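You operate a simulated robot arm through the tools that you are given. There is no shell and no other tool.

The job below is to be done with a simulated robot arm. You get a single attempt, and the scene is never put back.

JOB
Put the lantern with the least charge on to charge.
Fine: stand it in the dock, set the knob to the volts on its label, plug the charger in, then switch on. Set down upright: what you pick out.

It is judged by the outcome, as a careful person would: the job done as asked, and still so three seconds after it is handed in. It fails if anything else is knocked over, pushed out of place, dropped, spilled or broken.

ROBOT AND FRAMES
A 7-joint arm with a two-finger parallel gripper, fixed in place. Base frame: the origin is at the foot of the arm, x ahead of it, y to its left, z up. Lengths are in mm, angles in rad, forces in N, time in s.
Its first joint turns from -2.304 to 2.304 rad. Payload 3.91 kg.
The tool frame sits at the grasp point between the pads (the TCP): z along the fingers, y along the line on which they close. The tips reach 30 mm beyond it. The gripper opens to 110 mm. The fingers are 20 mm wide and 10 mm thick; the gripper's body (48 by 112 mm) begins 55 mm behind the TCP.
Orientation is that of the tool frame in the base frame, as a unit quaternion [x, y, z, w]. With the fingers straight down and closing along the base's y, the tool's x points along the base's -x, its y along +y and its z along -z.

CONTROLS
- The arm moves only by the tool move_arm. Its argument "plan" is a list of rows, each an object (a shift or turn left out is 0, a gripper value left out holds the last) with "travel": the shift along the tool's x, y, z in cm, a list of three; "rotation": the turn, a rotation vector about the tool's x, y, z in rad, a list of three; "hand": the finger opening in cm, from 0 to 11. In form: [{"travel": [tx, ty, tz], "rotation": [rx, ry, rz], "hand": hand}, ...]. A call has 1 to 20 rows; each row shifts and turns the commanded pose from where the row before left it, along the tool's axes as they then stand. A row lasts 0.2 s, in which the tool goes at most 50 mm and 0.15 rad; a call with a longer step from one row to the next is refused whole, and so is a gripper value outside its range. A pose out of reach is approached as far as the arm can. The call stops where the force on the tool passes 40 N (or 10 N more than at its start, if that is more) or the arm is blocked; 0.2 s more then pass. The fingers move at their own pace (about 108 mm/s each) and stop on an object; they squeeze with about 26 N. The grip force told is the motor's: it shows also when the fingers shut on nothing. Time passes only in rows, and 0.2 s behind the last, so rows that do not move let the fingers close. The reply holds the time, the measured pose of the TCP, the force on the tool along the base axes, the opening and the grip force, in the units named above and with some noise, with the torque about the TCP (base axes, N m) and any sound that the robot's microphone picked up, and new pictures: "pictures" is both (left out), scene, wrist or none.
- Cameras (640 x 400 px; columns grow to the right, rows downward): "scene" is fixed at [218.2, 499.9, 1535.6]; the picture's right is [-0.40, -0.92, 0.00], its down [-0.26, 0.12, -0.96] and it looks along [0.88, -0.39, -0.29] (base axes); focal length 214 px, centre (320, 200). "wrist" rides on the gripper at [72, 17, -103] in the tool frame; the picture's right is [-0.23, 0.97, 0.00], its down [-0.76, -0.18, -0.62] and it looks along [-0.61, -0.14, 0.78] (tool axes); focal length 222 px, centre (320, 200). There is no depth. A picture from a camera that has moved, and an enlarged one, comes with that camera's place and axes in the base frame and with its lens.
- enlarge(camera, box): a new picture of the part [left, top, right, bottom] of that camera's present view, enlarged. No time passes.
- finish_job(): hands the job in; it is judged then, once.

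Nothing tells you positions but the pictures and the camera data. Unless the task says otherwise, let go and move clear before handing in.

The tools are called after ">>>" as a command line: name --argument value ..., lists and objects as JSON in quotes. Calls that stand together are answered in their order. move_arm: Moves the arm, as the interface text tells. Its arguments: {"type":"object","properties":{"plan":{"type":"array"},"pictures":{"type":"string","enum":["both","scene","wrist","none"]}},"required":["plan"]} The other tools are called the same way: enlarge (camera, box) takes an enlarged picture of a part of a camera's view; finish_job () hands the job in.

At the start:

```text
time_s: 0.0
eef_pos: [512.2, 136.9, 1596.3]
tool_rot: [0.0, 1.0, -0.001, 0.0]
wrist_force: [-0.4, 0.0, -0.3]
moment: [0.0, -0.01, -0.02]
grip_width: 110.1
grip_force: 0.1
```

scene: 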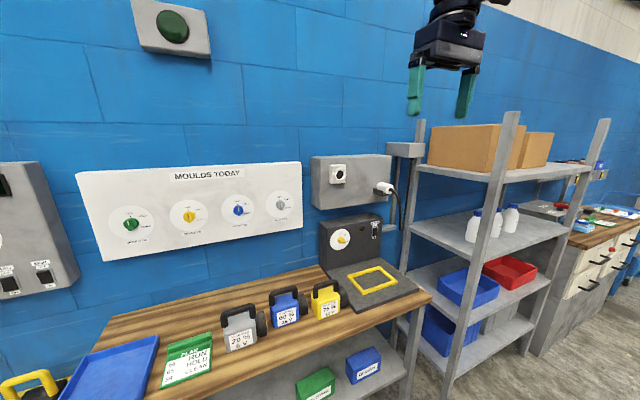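
wrist: 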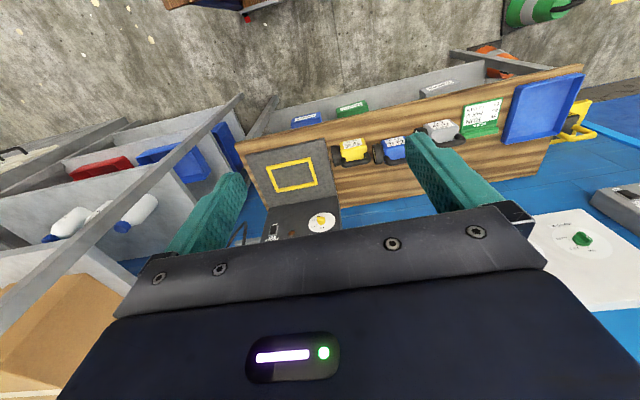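

I see a workbench with three lanterns (grey, blue, yellow), a charging dock with a knob, a socket box on the wall with a plug, and some boards. I'll enlarge the views to read labels before moving.

>>> enlarge --camera "scene" --box '[210, 270, 350, 357]'

>>> enlarge --camera "scene" --box '[300, 140, 440, 228]'

>>> enlarge --camera "scene" --box '[300, 205, 440, 293]'

>>> enlarge --camera "scene" --box '[70, 150, 310, 270]'

>>> enlarge --camera "scene" --box '[0, 320, 220, 400]'

>>> enlarge --camera "wrist" --box '[230, 80, 500, 250]'

```text
4.57 times, centred on (280, 314) of scene
camera zoom: at [218.2, 499.9, 1535.6], right [-0.4, -0.92, 0.0], down [-0.26, 0.12, -0.96], along [0.88, -0.39, -0.29], focal length 980 px, centre (503, -319)
```

zoom: 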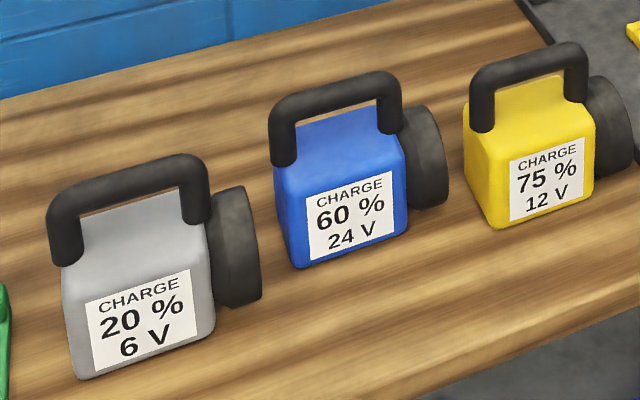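

```text
4.55 times, centred on (370, 184) of scene
camera zoom: at [218.2, 499.9, 1535.6], right [-0.4, -0.92, 0.0], down [-0.26, 0.12, -0.96], along [0.88, -0.39, -0.29], focal length 975 px, centre (93, 273)
```

zoom: 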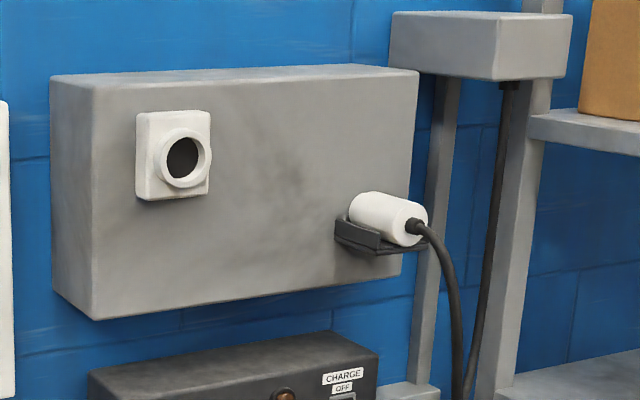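

```text
4.55 times, centred on (370, 249) of scene
camera zoom: at [218.2, 499.9, 1535.6], right [-0.4, -0.92, 0.0], down [-0.26, 0.12, -0.96], along [0.88, -0.39, -0.29], focal length 975 px, centre (93, -23)
```

zoom: 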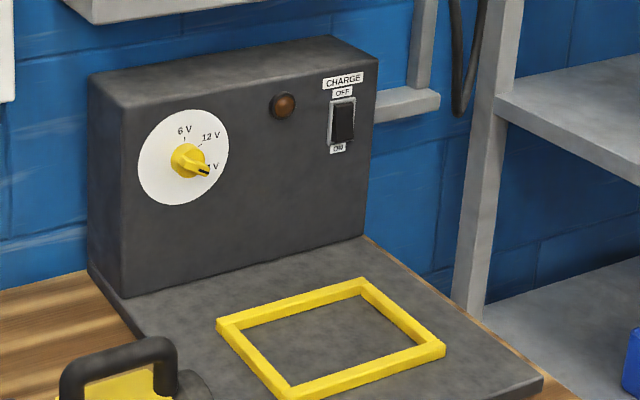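

```text
2.67 times, centred on (190, 210) of scene
camera zoom: at [218.2, 499.9, 1535.6], right [-0.4, -0.92, 0.0], down [-0.26, 0.12, -0.96], along [0.88, -0.39, -0.29], focal length 572 px, centre (667, 173)
```

zoom: 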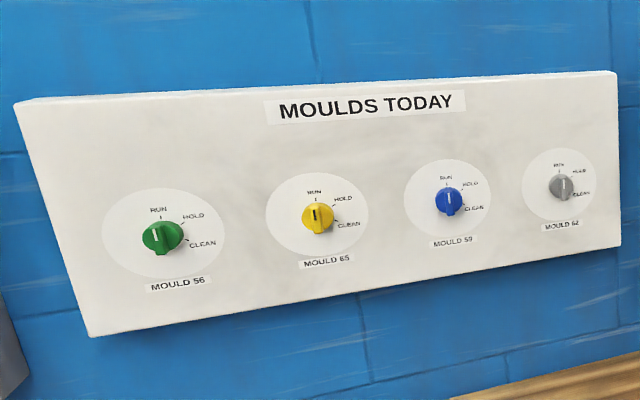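

```text
2.91 times, centred on (110, 360) of scene
camera zoom: at [218.2, 499.9, 1535.6], right [-0.4, -0.92, 0.0], down [-0.26, 0.12, -0.96], along [0.88, -0.39, -0.29], focal length 624 px, centre (931, -266)
```

zoom: 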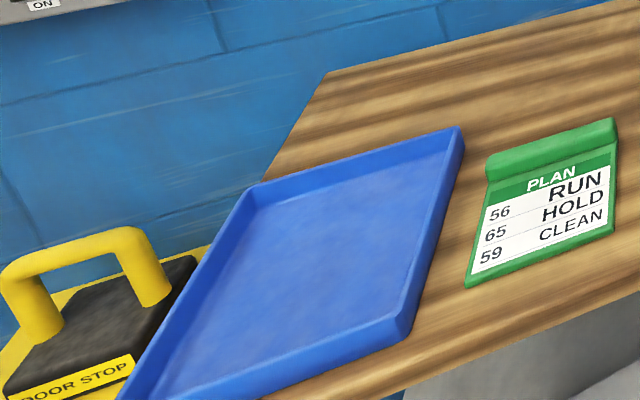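

```text
2.35 times, centred on (365, 165) of wrist
camera zoom: at [440.0, 155.1, 1700.2], right [0.23, 0.97, 0.0], down [0.76, -0.18, 0.62], along [0.61, -0.14, -0.78], focal length 523 px, centre (214, 282)
```

zoom: 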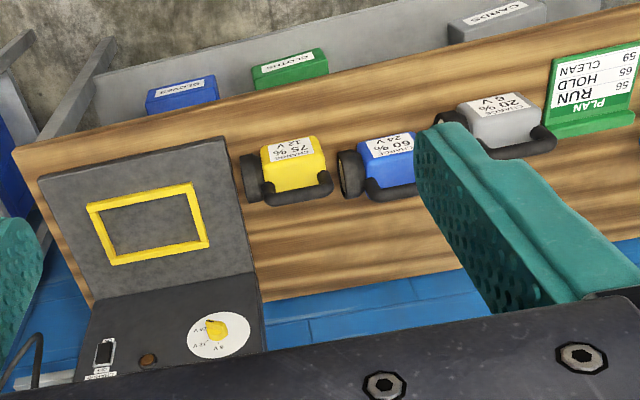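

The grey lantern has the least charge (20 %, 6 V). By triangulation it stands near (835, 520, 875), the dock frame is centred near (916, -78, 882), the knob is near (1068, 8, 1031) and the switch near (1075, -201, 1035). I'll bring the wrist camera closer to the grey lantern.

>>> move_arm --plan '[{"travel": [-0.533, 2.367, 3.844], "hand": 11}, {"travel": [-0.533, 2.367, 3.844]}, {"travel": [-0.533, 2.367, 3.844]}, {"travel": [-0.533, 2.367, 3.844]}, {"travel": [-0.533, 2.367, 3.844]}, {"travel": [-0.533, 2.367, 3.844]}, {"travel": [-0.533, 2.367, 3.844]}, {"travel": [-0.533, 2.367, 3.844]}, {"travel": [-0.533, 2.367, 3.844]}, {"travel": [0, 0, 0]}]'

```text
time_s: 2.2
eef_pos: [559.0, 351.3, 1250.5]
tool_rot: [0.0, 1.0, 0.0, 0.0]
wrist_force: [-0.9, 0.6, 0.6]
moment: [0.01, 0.04, 0.01]
grip_width: 110.1
grip_force: 0.1
camera wrist: at [487.7, 368.3, 1354.5], right [0.23, 0.97, 0.0], down [0.76, -0.18, 0.62], along [0.61, -0.14, -0.78], focal length 222 px, centre (320, 200)
```

scene: 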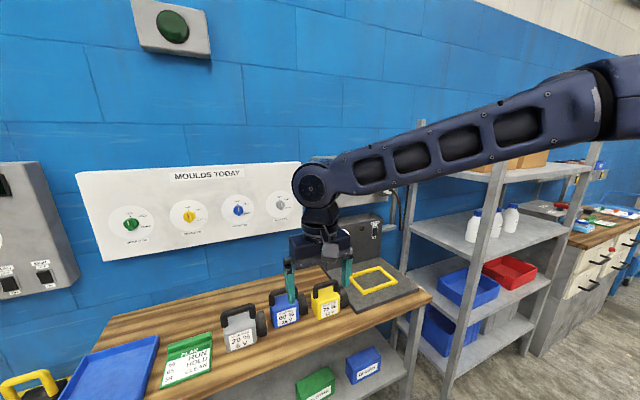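
wrist: 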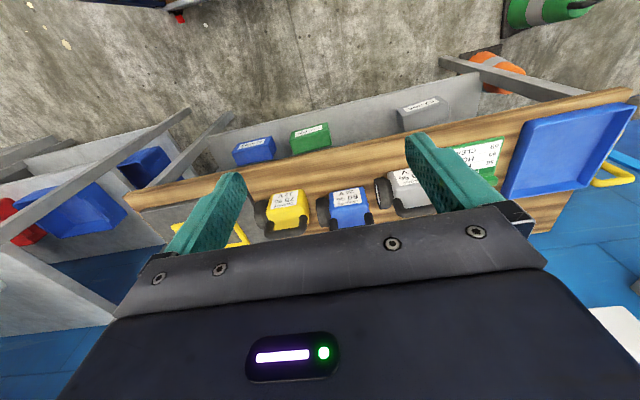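

The wrist view shows all three lanterns, but the fingers partly hide the grey one. I'll move closer and more directly in front of it.

>>> move_arm --plan '[{"travel": [-2.3, 3.2, 2.5]}, {"travel": [-2.3, 3.2, 2.5]}, {"travel": [-2.3, 3.2, 2.5]}, {"travel": [-2.3, 3.2, 2.5]}, {"travel": [0, 0, 0]}]'

```text
time_s: 3.4
eef_pos: [652.7, 478.7, 1148.6]
tool_rot: [-0.001, 1.0, 0.0, 0.0]
wrist_force: [0.3, -0.6, 0.0]
moment: [0.01, 0.02, 0.0]
grip_width: 109.7
grip_force: 0.1
camera wrist: at [580.2, 496.9, 1253.3], right [0.23, 0.97, 0.0], down [0.76, -0.18, 0.62], along [0.61, -0.14, -0.78], focal length 222 px, centre (320, 200)
```

scene: 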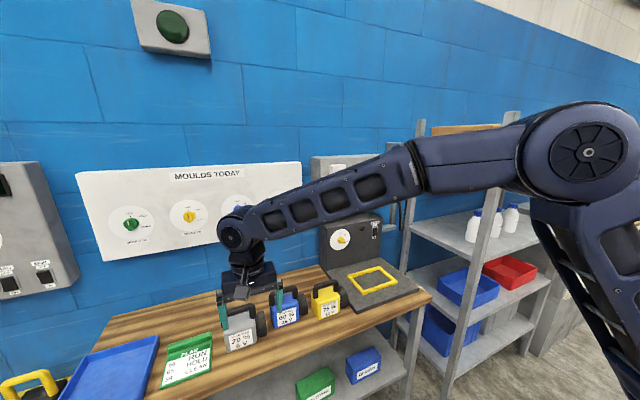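
wrist: 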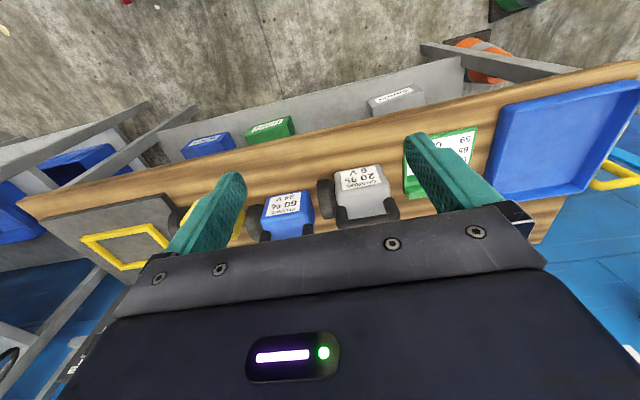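

>>> enlarge --camera "wrist" --box '[240, 130, 430, 249]'

>>> enlarge --camera "scene" --box '[200, 255, 360, 355]'

```text
3.36 times, centred on (335, 190) of wrist
camera zoom: at [580.2, 496.9, 1253.3], right [0.23, 0.97, 0.0], down [0.76, -0.18, 0.62], along [0.61, -0.14, -0.78], focal length 747 px, centre (270, 235)
```

zoom: 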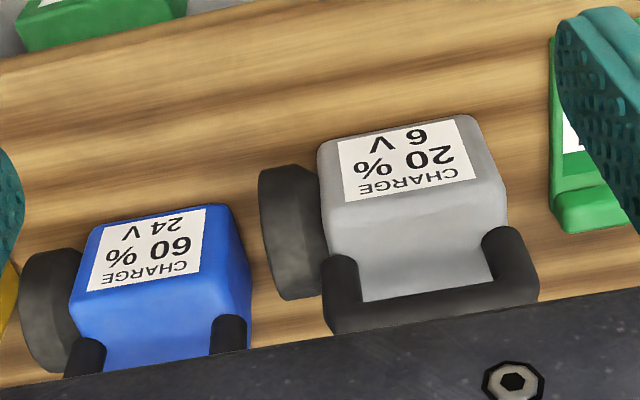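

```text
4.00 times, centred on (280, 305) of scene
camera zoom: at [218.2, 499.9, 1535.6], right [-0.4, -0.92, 0.0], down [-0.26, 0.12, -0.96], along [0.88, -0.39, -0.29], focal length 858 px, centre (480, -220)
```

zoom: 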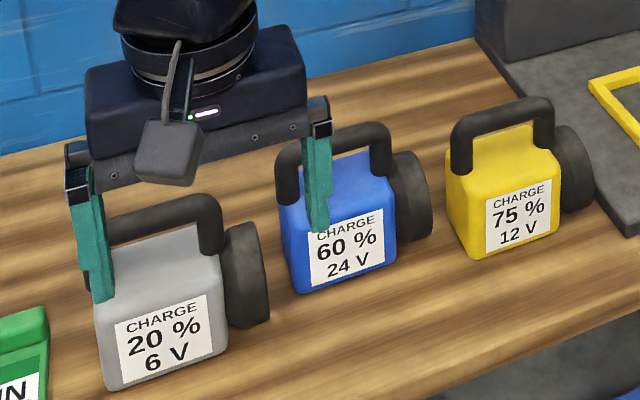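

The views from the front have a poor baseline, giving the grey lantern's handle roughly at (844, 515, 985) running along y. I'll turn the tool 90° (needed to grip the handle bar) and look along the bench from the -y side.

>>> move_arm --plan '[{"rotation": [0, 0, -0.1428]}, {"rotation": [0, 0, -0.1428]}, {"rotation": [0, 0, -0.1428]}, {"rotation": [0, 0, -0.1428]}, {"rotation": [0, 0, -0.1428]}, {"rotation": [0, 0, -0.1428]}, {"rotation": [0, 0, -0.1428]}, {"rotation": [0, 0, -0.1428]}, {"rotation": [0, 0, -0.1428]}, {"rotation": [0, 0, -0.1428]}, {"rotation": [0, 0, -0.1428]}, {"travel": [2.58, -3.74, 0.78]}, {"travel": [2.58, -3.74, 0.78]}, {"travel": [2.58, -3.74, 0.78]}, {"travel": [2.58, -3.74, 0.78]}, {"travel": [2.58, -3.74, 0.78]}, {"travel": [0, 0, 0]}]'

```text
time_s: 7.0
eef_pos: [839.2, 348.9, 1110.7]
tool_rot: [0.707, -0.707, 0.0, -0.001]
wrist_force: [0.2, 0.2, 0.0]
moment: [-0.04, -0.03, 0.03]
grip_width: 109.9
grip_force: 0.0
camera wrist: at [822.5, 277.6, 1214.7], right [-0.97, 0.23, 0.0], down [0.18, 0.76, 0.62], along [0.14, 0.61, -0.78], focal length 222 px, centre (320, 200)
```

scene: 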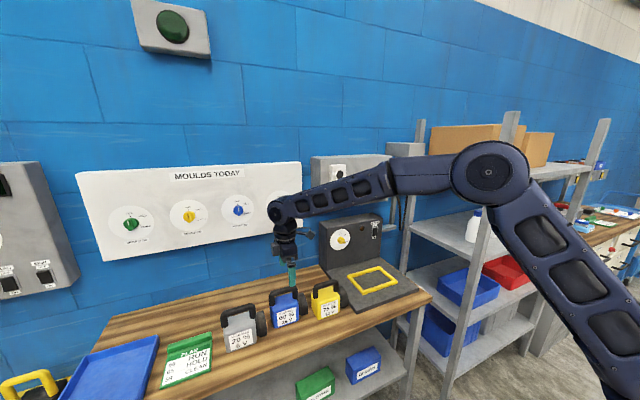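
wrist: 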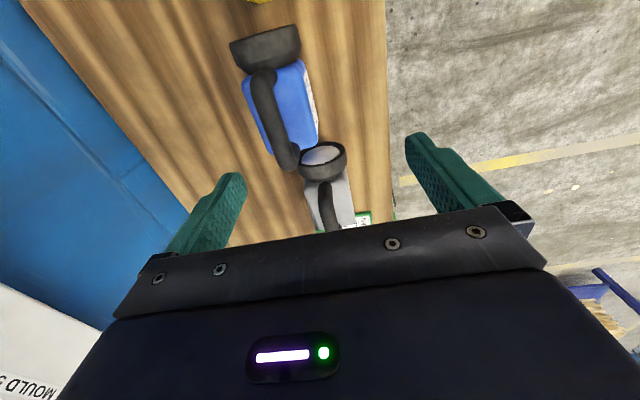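

Now I see the blue and grey lanterns from the side. I'll enlarge to fix the handle position.

>>> enlarge --camera "wrist" --box '[200, 10, 440, 240]'

>>> enlarge --camera "wrist" --box '[270, 130, 390, 235]'

```text
1.74 times, centred on (320, 125) of wrist
camera zoom: at [822.5, 277.6, 1214.7], right [-0.97, 0.23, 0.0], down [0.18, 0.76, 0.62], along [0.14, 0.61, -0.78], focal length 386 px, centre (320, 330)
```

zoom: 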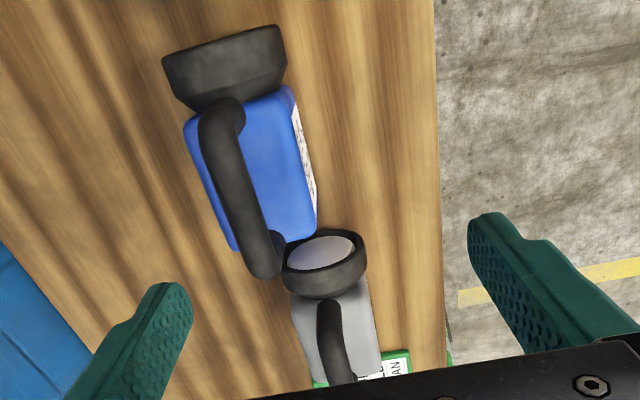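

```text
3.81 times, centred on (330, 182) of wrist
camera zoom: at [822.5, 277.6, 1214.7], right [-0.97, 0.23, 0.0], down [0.18, 0.76, 0.62], along [0.14, 0.61, -0.78], focal length 846 px, centre (282, 267)
```

zoom: 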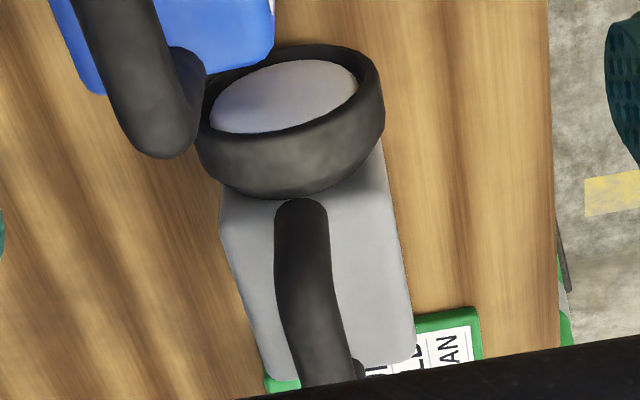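

The grey handle bar runs along y with its centre near (859, 518, 972). I'll move above it at a safe height and check that the arm reaches there.

>>> move_arm --plan '[{"travel": [-4.23, -0.5, 0.28], "hand": 6}, {"travel": [-4.23, -0.5, 0.28]}, {"travel": [-4.23, -0.5, 0.28]}, {"travel": [-4.23, -0.5, 0.28]}, {"travel": [0, 0, 0]}]'

```text
time_s: 8.2
eef_pos: [859.4, 518.9, 1099.7]
tool_rot: [-0.706, 0.708, 0.0, 0.0]
wrist_force: [0.5, -0.5, 0.0]
moment: [0.01, 0.04, -0.03]
grip_width: 59.9
grip_force: 0.0
camera wrist: at [842.9, 447.1, 1204.1], right [-0.97, 0.23, 0.0], down [0.18, 0.76, 0.62], along [0.14, 0.61, -0.78], focal length 222 px, centre (320, 200)
```

scene: 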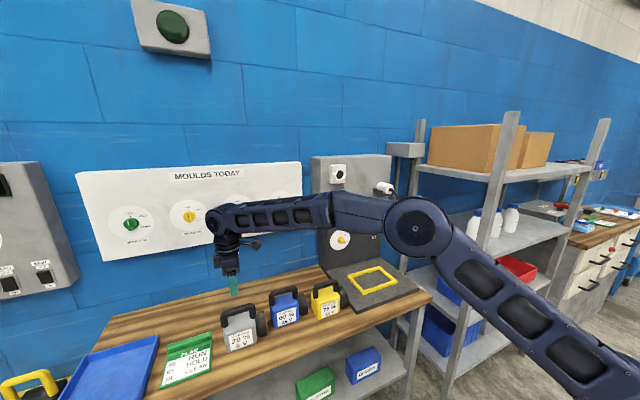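
wrist: 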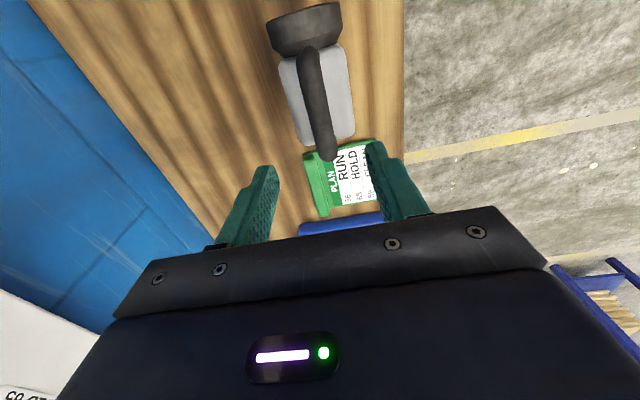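

>>> enlarge --camera "wrist" --box '[240, 0, 400, 175]'

>>> enlarge --camera "scene" --box '[190, 230, 310, 355]'

```text
2.29 times, centred on (320, 88) of wrist
camera zoom: at [842.9, 447.1, 1204.1], right [-0.97, 0.23, 0.0], down [0.18, 0.76, 0.62], along [0.14, 0.61, -0.78], focal length 508 px, centre (320, 457)
```

zoom: 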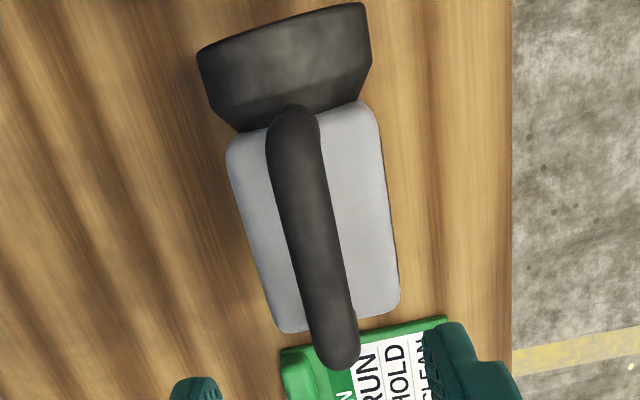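

```text
3.20 times, centred on (250, 292) of scene
camera zoom: at [218.2, 499.9, 1535.6], right [-0.4, -0.92, 0.0], down [-0.26, 0.12, -0.96], along [0.88, -0.39, -0.29], focal length 686 px, centre (544, -96)
```

zoom: 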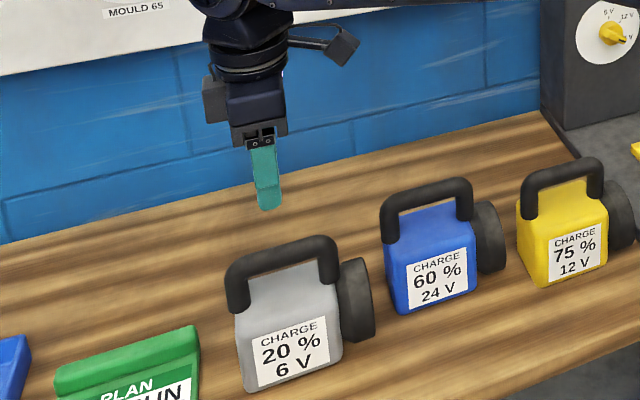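

Position confirmed: bar centre near (861, 515, 970). I'll lower over the bar and close the fingers on it.

>>> move_arm --plan '[{"travel": [0.4, -0.16, 3.0], "hand": 6}, {"travel": [0, 0, 3.0]}, {"travel": [0, 0, 3.0]}, {"travel": [0, 0, 2.0]}, {"travel": [0, 0, 1.5]}, {"travel": [0, 0, 0]}]'

```text
time_s: 9.6
eef_pos: [862.1, 514.3, 974.9]
tool_rot: [0.708, -0.707, 0.0, 0.0]
wrist_force: [0.3, -0.1, -0.1]
moment: [-0.01, 0.01, -0.01]
grip_width: 59.9
grip_force: 0.1
camera wrist: at [843.8, 442.9, 1079.1], right [-0.97, 0.23, 0.0], down [0.18, 0.76, 0.62], along [0.14, 0.61, -0.78], focal length 222 px, centre (320, 200)
```

scene: 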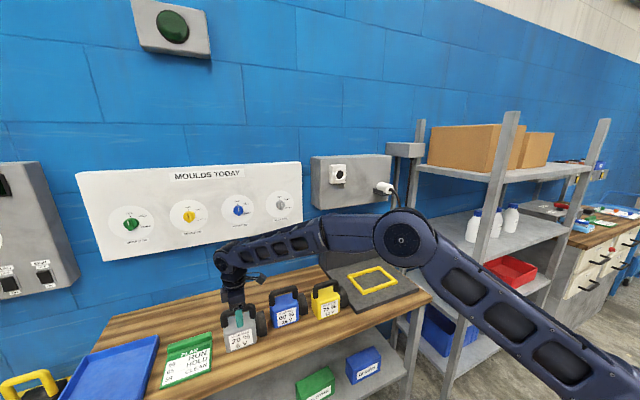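
wrist: 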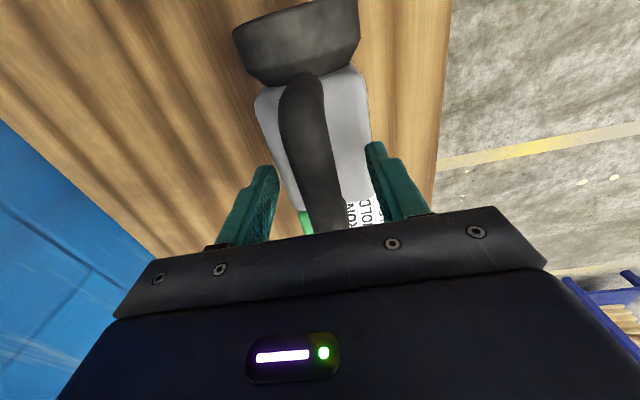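

The bar is between the fingers with no contact. I'll close on it.

>>> move_arm --plan '[{"hand": 3}, {"hand": 1.5}, {"hand": 0}, {"hand": 0}, {"hand": 0}]'

>>> enlarge --camera "scene" --box '[200, 260, 320, 360]'

```text
time_s: 10.8
eef_pos: [860.4, 514.7, 974.2]
tool_rot: [-0.707, 0.707, 0.001, 0.0]
wrist_force: [-1.4, -0.3, 0.6]
moment: [0.01, 0.01, 0.0]
grip_width: 21.6
grip_force: 26.8
camera wrist: at [843.9, 442.9, 1079.3], right [-0.97, 0.23, 0.0], down [0.18, 0.76, 0.62], along [0.14, 0.61, -0.78], focal length 222 px, centre (320, 200)
```

scene: 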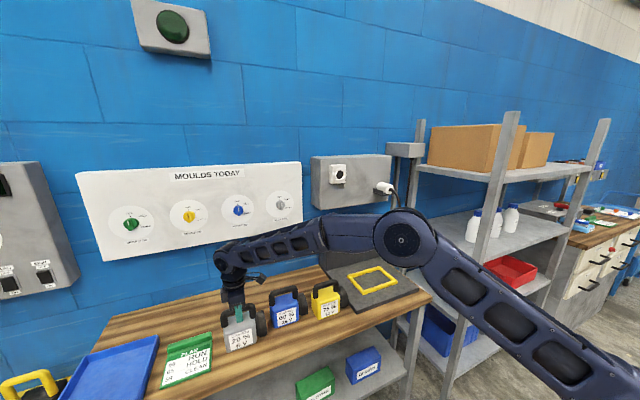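
wrist: 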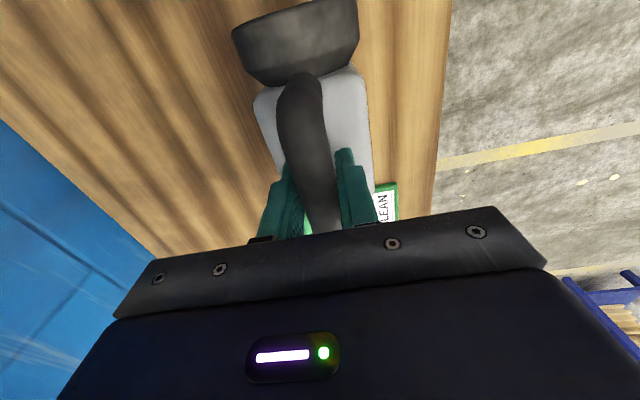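

```text
4.00 times, centred on (260, 310) of scene
camera zoom: at [218.2, 499.9, 1535.6], right [-0.4, -0.92, 0.0], down [-0.26, 0.12, -0.96], along [0.88, -0.39, -0.29], focal length 858 px, centre (560, -240)
```

zoom: 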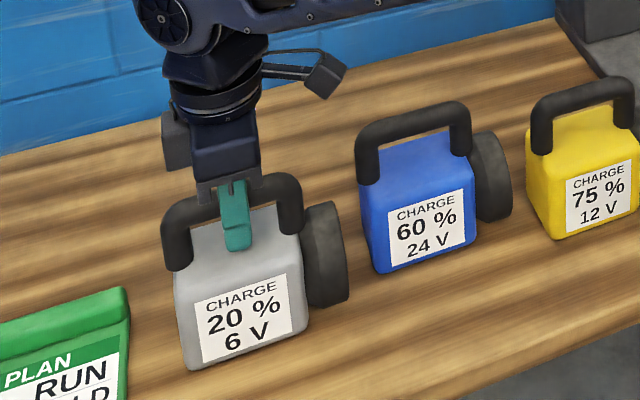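

The handle is gripped (21.6 mm, 27 N). I'll lift gently and check the weight.

>>> move_arm --plan '[{"travel": [0, 0, -0.5]}, {"travel": [0, 0, -1.5]}, {"travel": [0, 0, -3]}, {"travel": [0, 0, 0]}]'

```text
time_s: 11.8
eef_pos: [860.0, 514.9, 1023.8]
tool_rot: [-0.707, 0.707, -0.001, 0.0]
wrist_force: [0.2, 0.1, -0.5]
moment: [0.0, 0.01, -0.02]
grip_width: 0.4
grip_force: 25.6
camera wrist: at [843.6, 443.7, 1129.0], right [-0.97, 0.23, 0.0], down [0.18, 0.76, 0.62], along [0.14, 0.61, -0.78], focal length 222 px, centre (320, 200)
```

scene: 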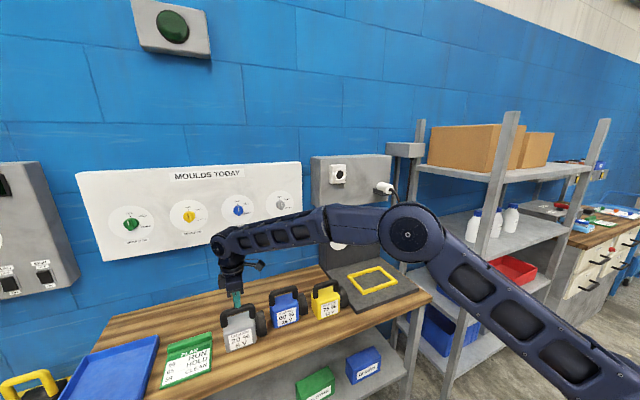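
wrist: 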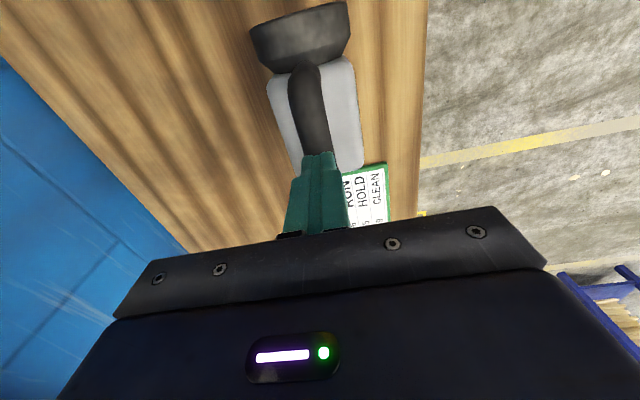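

The handle slipped out of the fingers. I'll check whether the lantern moved.

>>> enlarge --camera "scene" --box '[200, 260, 320, 360]'

>>> enlarge --camera "wrist" --box '[230, 0, 420, 220]'

```text
4.00 times, centred on (260, 310) of scene
camera zoom: at [218.2, 499.9, 1535.6], right [-0.4, -0.92, 0.0], down [-0.26, 0.12, -0.96], along [0.88, -0.39, -0.29], focal length 858 px, centre (560, -240)
```

zoom: 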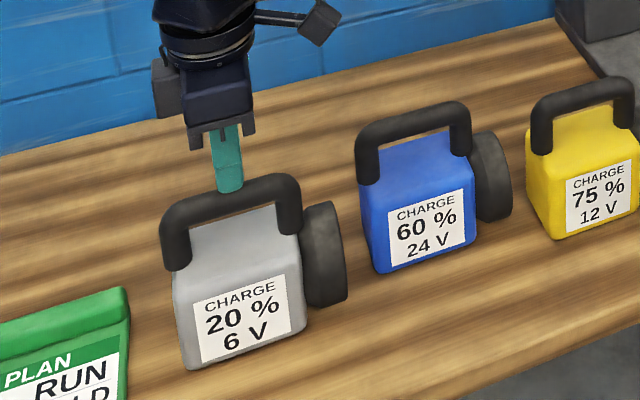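

```text
1.82 times, centred on (325, 110) of wrist
camera zoom: at [843.6, 443.7, 1129.0], right [-0.97, 0.23, 0.0], down [0.18, 0.76, 0.62], along [0.14, 0.61, -0.78], focal length 404 px, centre (311, 364)
```

zoom: 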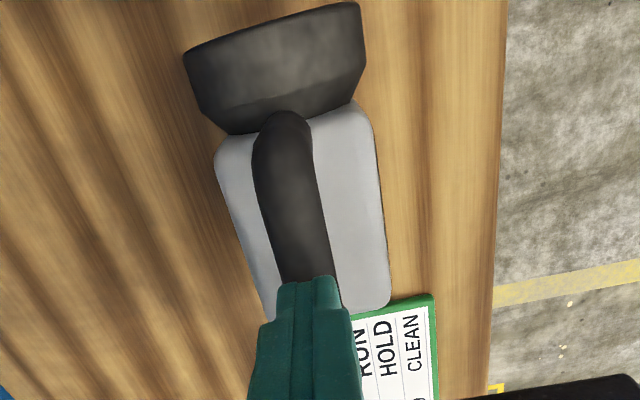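

The lantern still stands in its place; it is too heavy or slick for a friction grip from above. I'll instead hook the bar with a horizontal tool, one finger under it, so I back off and pitch the tool forward.

>>> move_arm --plan '[{"travel": [0, 0, -4]}, {"travel": [0, 4.2, -1]}, {"travel": [0, 4.2, -1], "hand": 4.8}, {"travel": [0, 4.2, -0.8]}, {"travel": [0, 4.2, -0.8]}, {"travel": [0, 4.2, 0]}, {"rotation": [0.1428, 0, 0]}, {"rotation": [0.1428, 0, 0]}, {"rotation": [0.1428, 0, 0]}, {"rotation": [0.1428, 0, 0]}, {"rotation": [0.1428, 0, 0]}, {"rotation": [0.1428, 0, 0]}, {"rotation": [0.1428, 0, 0]}, {"rotation": [0.1428, 0, 0]}, {"rotation": [0.1428, 0, 0]}, {"rotation": [0.1428, 0, 0]}, {"rotation": [0.1428, 0, 0]}, {"travel": [0, 0, 0]}]'

```text
time_s: 15.6
eef_pos: [649.9, 514.8, 1100.1]
tool_rot: [-0.5, 0.499, -0.5, 0.501]
wrist_force: [0.5, 0.1, 0.5]
moment: [-0.03, 0.01, -0.01]
grip_width: 48.0
grip_force: 0.2
camera wrist: at [547.0, 443.4, 1085.0], right [0.0, 0.23, -0.97], down [-0.62, 0.76, 0.18], along [0.78, 0.61, 0.14], focal length 222 px, centre (320, 200)
```

scene: 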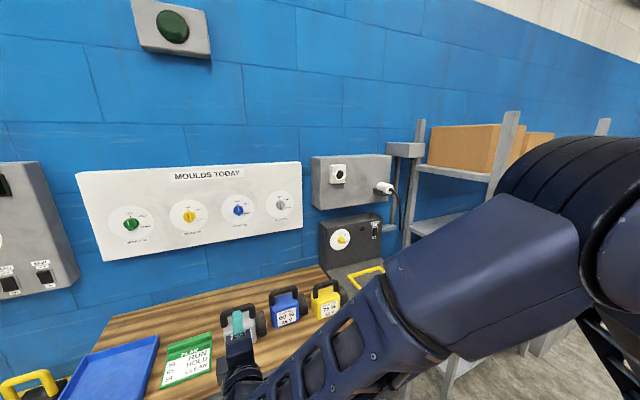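
wrist: 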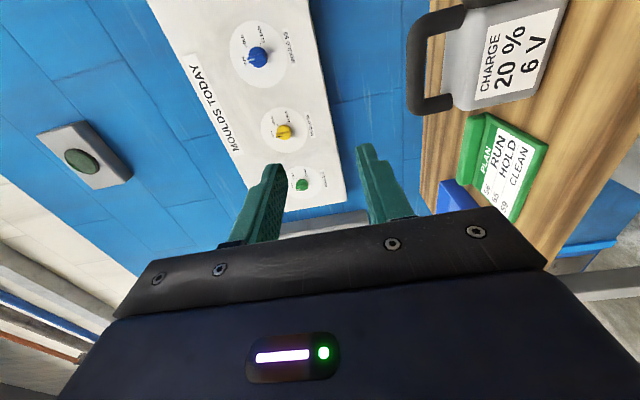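

The horizontal pose works. I'll enlarge to measure the heights of the bar and body top.

>>> enlarge --camera "wrist" --box '[400, 0, 580, 120]'

```text
3.33 times, centred on (490, 60) of wrist
camera zoom: at [547.0, 443.4, 1085.0], right [0.0, 0.23, -0.97], down [-0.62, 0.76, 0.18], along [0.78, 0.61, 0.14], focal length 740 px, centre (-247, 667)
```

zoom: 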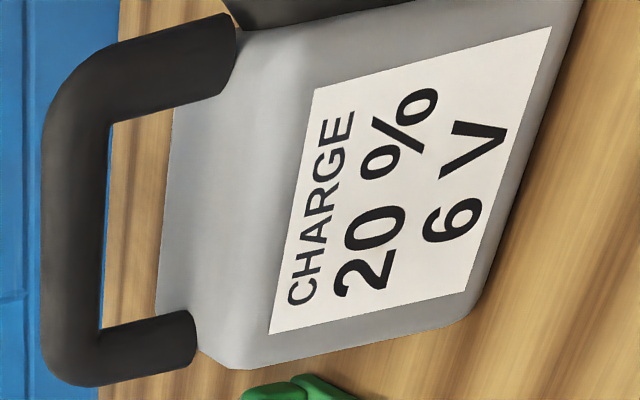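

From this view the bar spans z≈968–991 (centre ≈979.5) and the body top is near z≈935, leaving a 33 mm gap. I'll lower to bar height in front of the lantern and check.

>>> move_arm --plan '[{"travel": [0.2, 4.0, 1.3]}, {"travel": [0.2, 4.0, 1.3]}, {"travel": [0.2, 4.0, 1.3]}, {"travel": [0, 0, 0]}]'

>>> enlarge --camera "wrist" --box '[200, 0, 520, 220]'

```text
time_s: 16.6
eef_pos: [690.0, 510.5, 980.6]
tool_rot: [0.5, -0.499, 0.5, -0.5]
wrist_force: [-0.6, -0.7, 0.4]
moment: [0.04, 0.02, 0.01]
grip_width: 47.9
grip_force: 0.0
camera wrist: at [586.6, 438.0, 963.2], right [0.0, 0.23, -0.97], down [-0.62, 0.76, 0.18], along [0.78, 0.61, 0.14], focal length 222 px, centre (320, 200)
```

scene: 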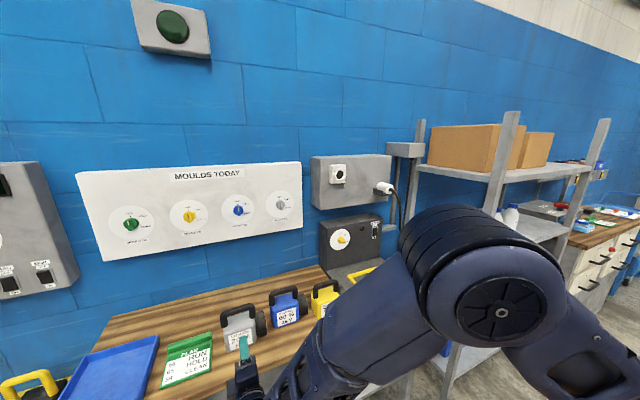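
wrist: 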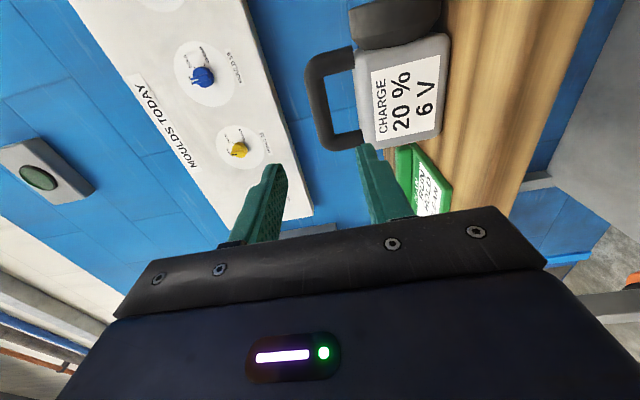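

```text
1.82 times, centred on (360, 110) of wrist
camera zoom: at [586.6, 438.0, 963.2], right [0.0, 0.23, -0.97], down [-0.62, 0.76, 0.18], along [0.78, 0.61, 0.14], focal length 404 px, centre (247, 364)
```

zoom: 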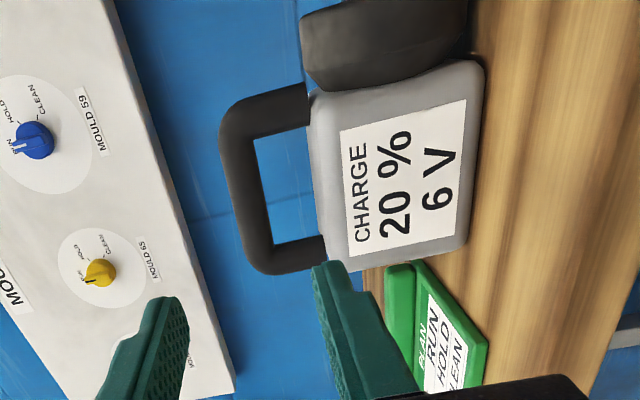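

Bar centre is at z≈981 and body top ≈940. I'll narrow the opening to 42 mm and slide forward so one finger passes under the bar.

>>> move_arm --plan '[{"travel": [0, 0, 0], "hand": 4.2}, {"travel": [0.1, 0, 3.5]}, {"travel": [0, 0, 3.5]}, {"travel": [0, 0, 2.5]}, {"travel": [0, 0, 2.0]}, {"travel": [0, 0, 0]}]'

>>> enlarge --camera "wrist" --box '[200, 0, 520, 220]'

>>> enlarge --camera "scene" --box '[200, 280, 320, 380]'

```text
time_s: 18.0
eef_pos: [805.9, 507.3, 980.4]
tool_rot: [-0.5, 0.5, -0.5, 0.5]
wrist_force: [0.0, 0.1, 0.2]
moment: [0.0, 0.03, 0.0]
grip_width: 41.7
grip_force: 0.0
camera wrist: at [701.7, 436.4, 964.4], right [0.0, 0.23, -0.97], down [-0.62, 0.76, 0.18], along [0.78, 0.61, 0.14], focal length 222 px, centre (320, 200)
```

scene: 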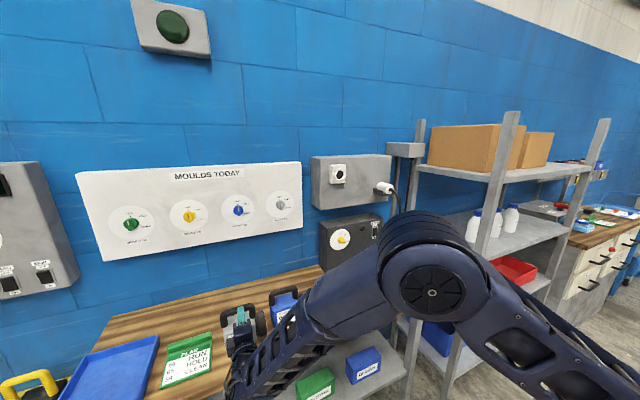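
wrist: 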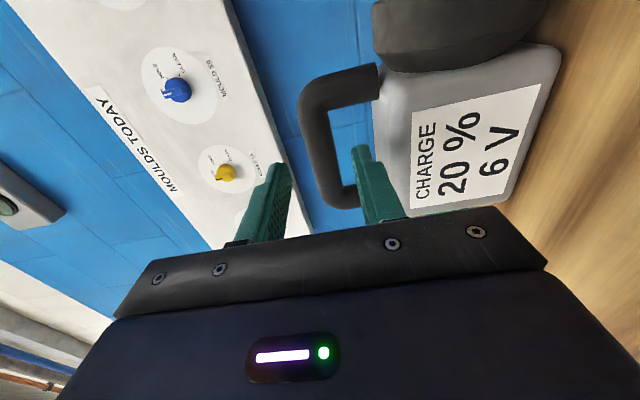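

```text
1.82 times, centred on (360, 110) of wrist
camera zoom: at [701.7, 436.4, 964.4], right [0.0, 0.23, -0.97], down [-0.62, 0.76, 0.18], along [0.78, 0.61, 0.14], focal length 404 px, centre (247, 364)
```

zoom: 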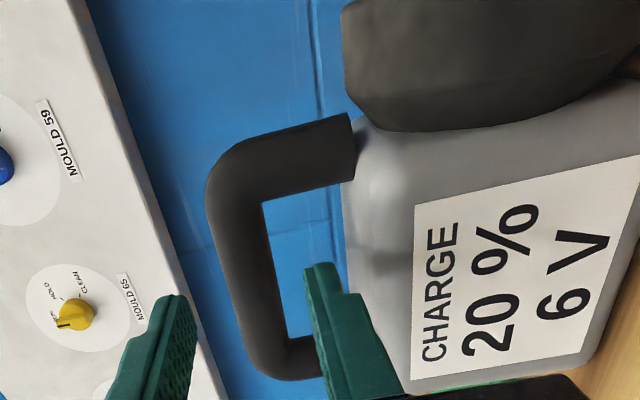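

```text
4.00 times, centred on (260, 330) of scene
camera zoom: at [218.2, 499.9, 1535.6], right [-0.4, -0.92, 0.0], down [-0.26, 0.12, -0.96], along [0.88, -0.39, -0.29], focal length 858 px, centre (560, -320)
```

zoom: 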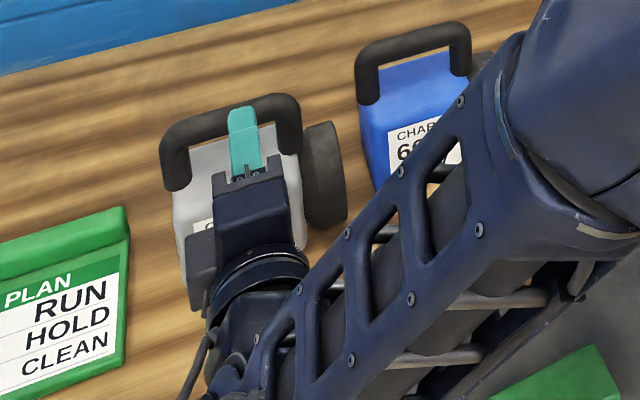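

Fingers are aligned with one above and one below the bar. I'll continue forward to x≈860.

>>> move_arm --plan '[{"travel": [0, -0.05, 1.5]}, {"travel": [0, 0, 1.5]}, {"travel": [0, 0, 1.5]}, {"travel": [0, 0, 0.9]}, {"travel": [0, 0, 0]}]'

>>> enlarge --camera "wrist" --box '[200, 0, 520, 220]'

```text
time_s: 19.2
eef_pos: [858.0, 508.6, 980.7]
tool_rot: [0.5, -0.5, 0.5, -0.5]
wrist_force: [-0.5, -0.5, 0.0]
moment: [0.01, 0.0, 0.01]
grip_width: 42.2
grip_force: 0.1
camera wrist: at [755.4, 436.4, 964.9], right [0.0, 0.23, -0.97], down [-0.62, 0.76, 0.18], along [0.78, 0.61, 0.14], focal length 222 px, centre (320, 200)
```

scene: 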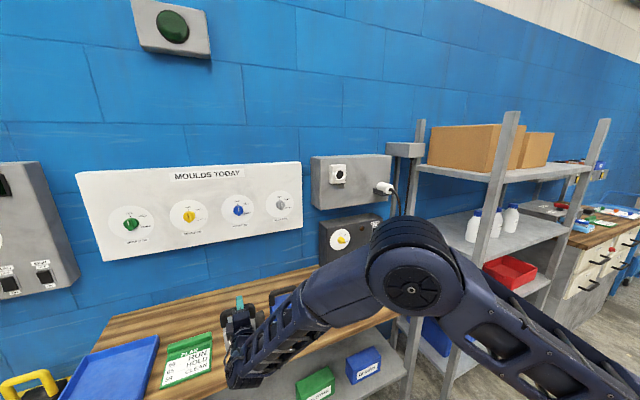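
wrist: 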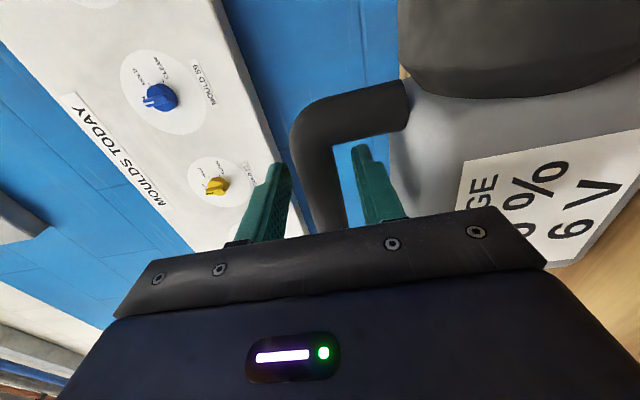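

```text
1.82 times, centred on (360, 110) of wrist
camera zoom: at [755.4, 436.4, 964.9], right [0.0, 0.23, -0.97], down [-0.62, 0.76, 0.18], along [0.78, 0.61, 0.14], focal length 404 px, centre (247, 364)
```

zoom: 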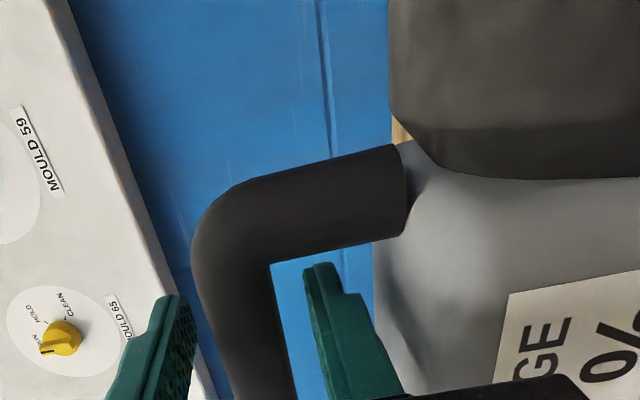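

The lower finger is under the bar. I'll close and lift slowly, watching force.

>>> move_arm --plan '[{"hand": 3}, {"hand": 1.5}, {"hand": 0}, {"hand": 0}, {"hand": 0}]' --pictures "none"

>>> move_arm --plan '[{"travel": [0, -0.3, 0]}, {"travel": [0, -0.5, 0]}, {"travel": [0, -0.7, 0]}, {"travel": [0, 0, 0]}]'

```text
time_s: 20.4
eef_pos: [859.2, 507.9, 980.9]
tool_rot: [-0.5, 0.5, -0.5, 0.5]
wrist_force: [0.0, 0.5, -0.6]
moment: [0.03, 0.03, 0.01]
grip_width: 21.5
grip_force: 26.0
```

```text
time_s: 21.4
eef_pos: [858.7, 508.8, 996.7]
tool_rot: [0.5, -0.5, 0.5, -0.5]
wrist_force: [-0.2, -0.9, -4.8]
moment: [0.02, 0.01, 0.02]
grip_width: 21.6
grip_force: 26.1
camera wrist: at [754.9, 436.5, 980.3], right [0.0, 0.23, -0.97], down [-0.62, 0.76, 0.18], along [0.78, 0.61, 0.14], focal length 222 px, centre (320, 200)
```

scene: 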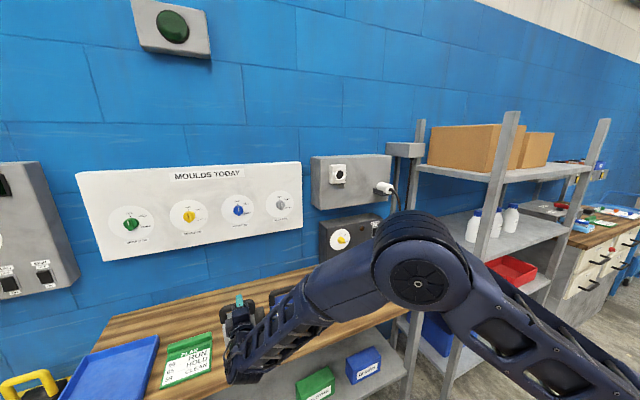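
wrist: 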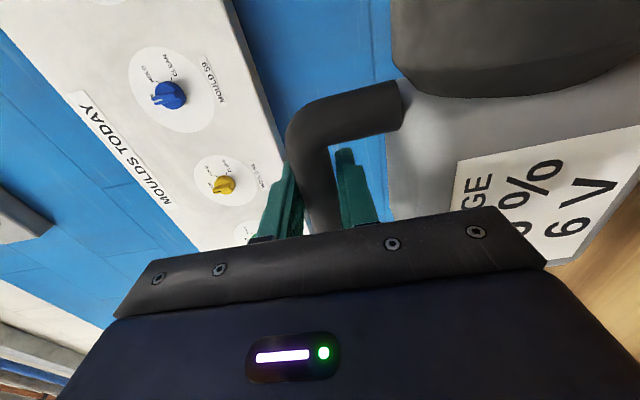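

The lantern is lifting (about 0.5 kg, held by the lower finger). I'll raise it well clear of the other lanterns.

>>> move_arm --plan '[{"travel": [0, -1.5, 0]}, {"travel": [0, -2.5, 0]}, {"travel": [0, -3, 0]}, {"travel": [0, -3, 0]}, {"travel": [0, -3, 0]}, {"travel": [0, -2.5, 0]}, {"travel": [0, -1.5, 0]}, {"travel": [0, -0.5, 0]}, {"travel": [0, 0, 0]}]'

>>> enlarge --camera "scene" --box '[190, 220, 350, 340]'

```text
time_s: 23.4
eef_pos: [859.2, 508.8, 1172.4]
tool_rot: [0.5, -0.5, 0.5, -0.5]
wrist_force: [0.6, 0.0, -4.9]
moment: [0.04, 0.0, 0.02]
grip_width: 21.3
grip_force: 26.9
camera wrist: at [755.4, 436.2, 1155.5], right [0.0, 0.23, -0.97], down [-0.62, 0.76, 0.18], along [0.78, 0.61, 0.14], focal length 222 px, centre (320, 200)
```

scene: 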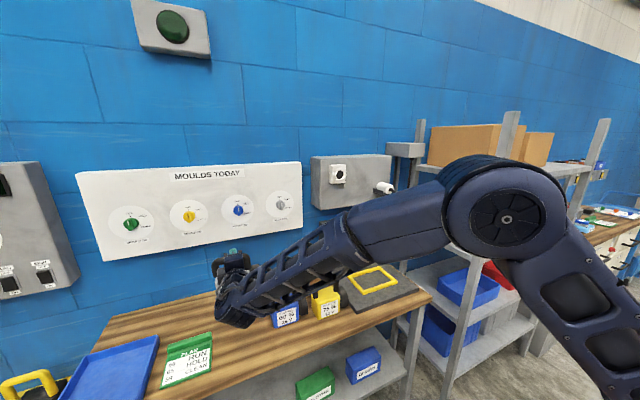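
wrist: 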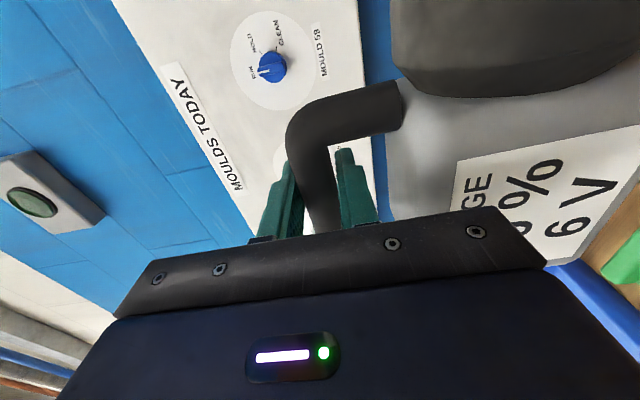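

```text
3.33 times, centred on (270, 280) of scene
camera zoom: at [218.2, 499.9, 1535.6], right [-0.4, -0.92, 0.0], down [-0.26, 0.12, -0.96], along [0.88, -0.39, -0.29], focal length 715 px, centre (487, -67)
```

zoom: 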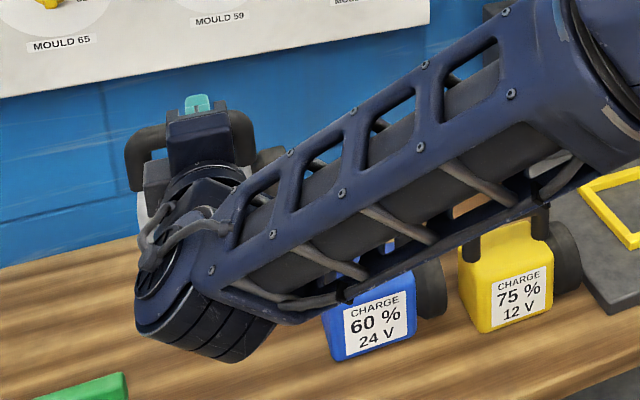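

The lantern hangs upright and steady. I'll carry it sideways toward the dock at this height.

>>> move_arm --plan '[{"travel": [1, 0, 0]}, {"travel": [2, 0, 0]}, {"travel": [3, 0, 0]}, {"travel": [3.3, 0, 0]}, {"travel": [3.3, 0, 0]}, {"travel": [3.3, 0, 0]}, {"travel": [3.3, 0, 0]}, {"travel": [3.3, 0, 0]}, {"travel": [3.3, 0, 0]}, {"travel": [3.3, 0, 0]}, {"travel": [3.3, 0, 0]}, {"travel": [3.3, 0, 0]}, {"travel": [3.3, 0, 0]}, {"travel": [3.3, 0, 0]}, {"travel": [3.3, 0, 0]}, {"travel": [3.3, 0, 0]}, {"travel": [3.3, 0, 0]}, {"travel": [3, 0, 0]}, {"travel": [2, 0, 0]}, {"travel": [1, 0, 0]}]'

>>> enlarge --camera "scene" --box '[300, 150, 460, 310]'

```text
time_s: 26.9
eef_pos: [842.6, 130.0, 1122.0]
tool_rot: [0.583, -0.426, 0.495, -0.484]
wrist_force: [-1.5, 2.0, 6.5]
moment: [0.93, 0.15, 0.22]
grip_width: 23.8
grip_force: 26.0
stopped in row 17: the force on the tool passed its limit at 68 N (the readings are from after the stop); the commanded pose is now the measured one
camera wrist: at [750.7, 42.5, 1122.1], right [-0.05, 0.06, -1.0], down [-0.73, 0.68, 0.08], along [0.69, 0.73, 0.01], focal length 222 px, centre (320, 200)
```

scene: 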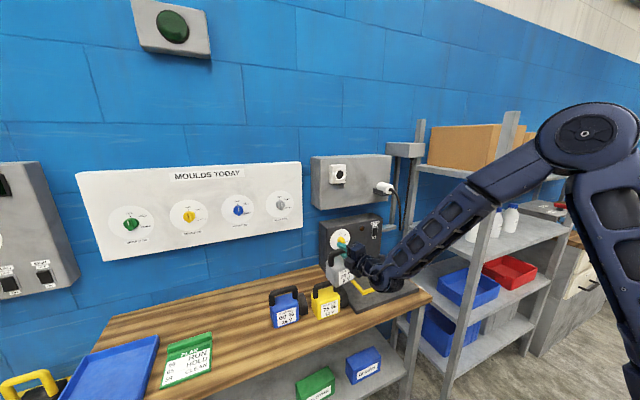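
wrist: 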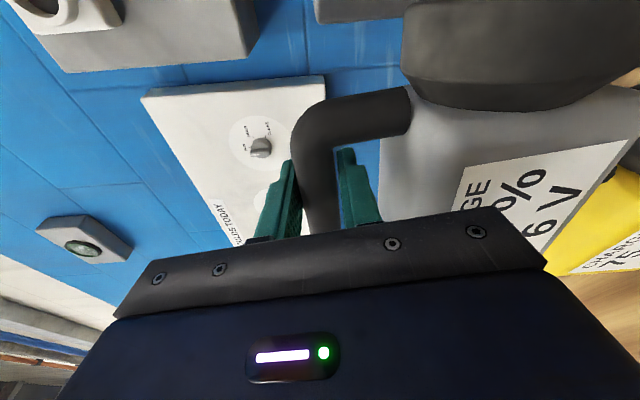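

```text
2.50 times, centred on (380, 230) of scene
camera zoom: at [218.2, 499.9, 1535.6], right [-0.4, -0.92, 0.0], down [-0.26, 0.12, -0.96], along [0.88, -0.39, -0.29], focal length 536 px, centre (170, 125)
```

zoom: 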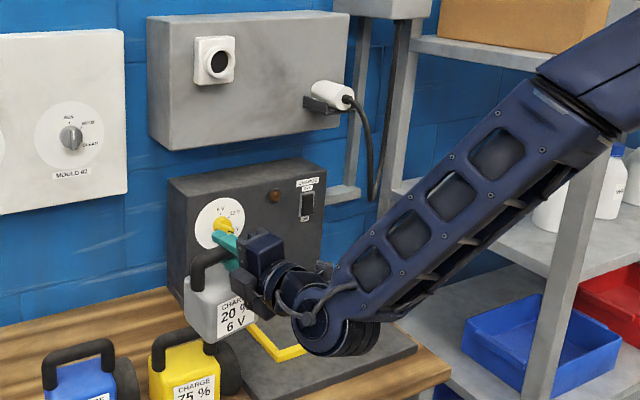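

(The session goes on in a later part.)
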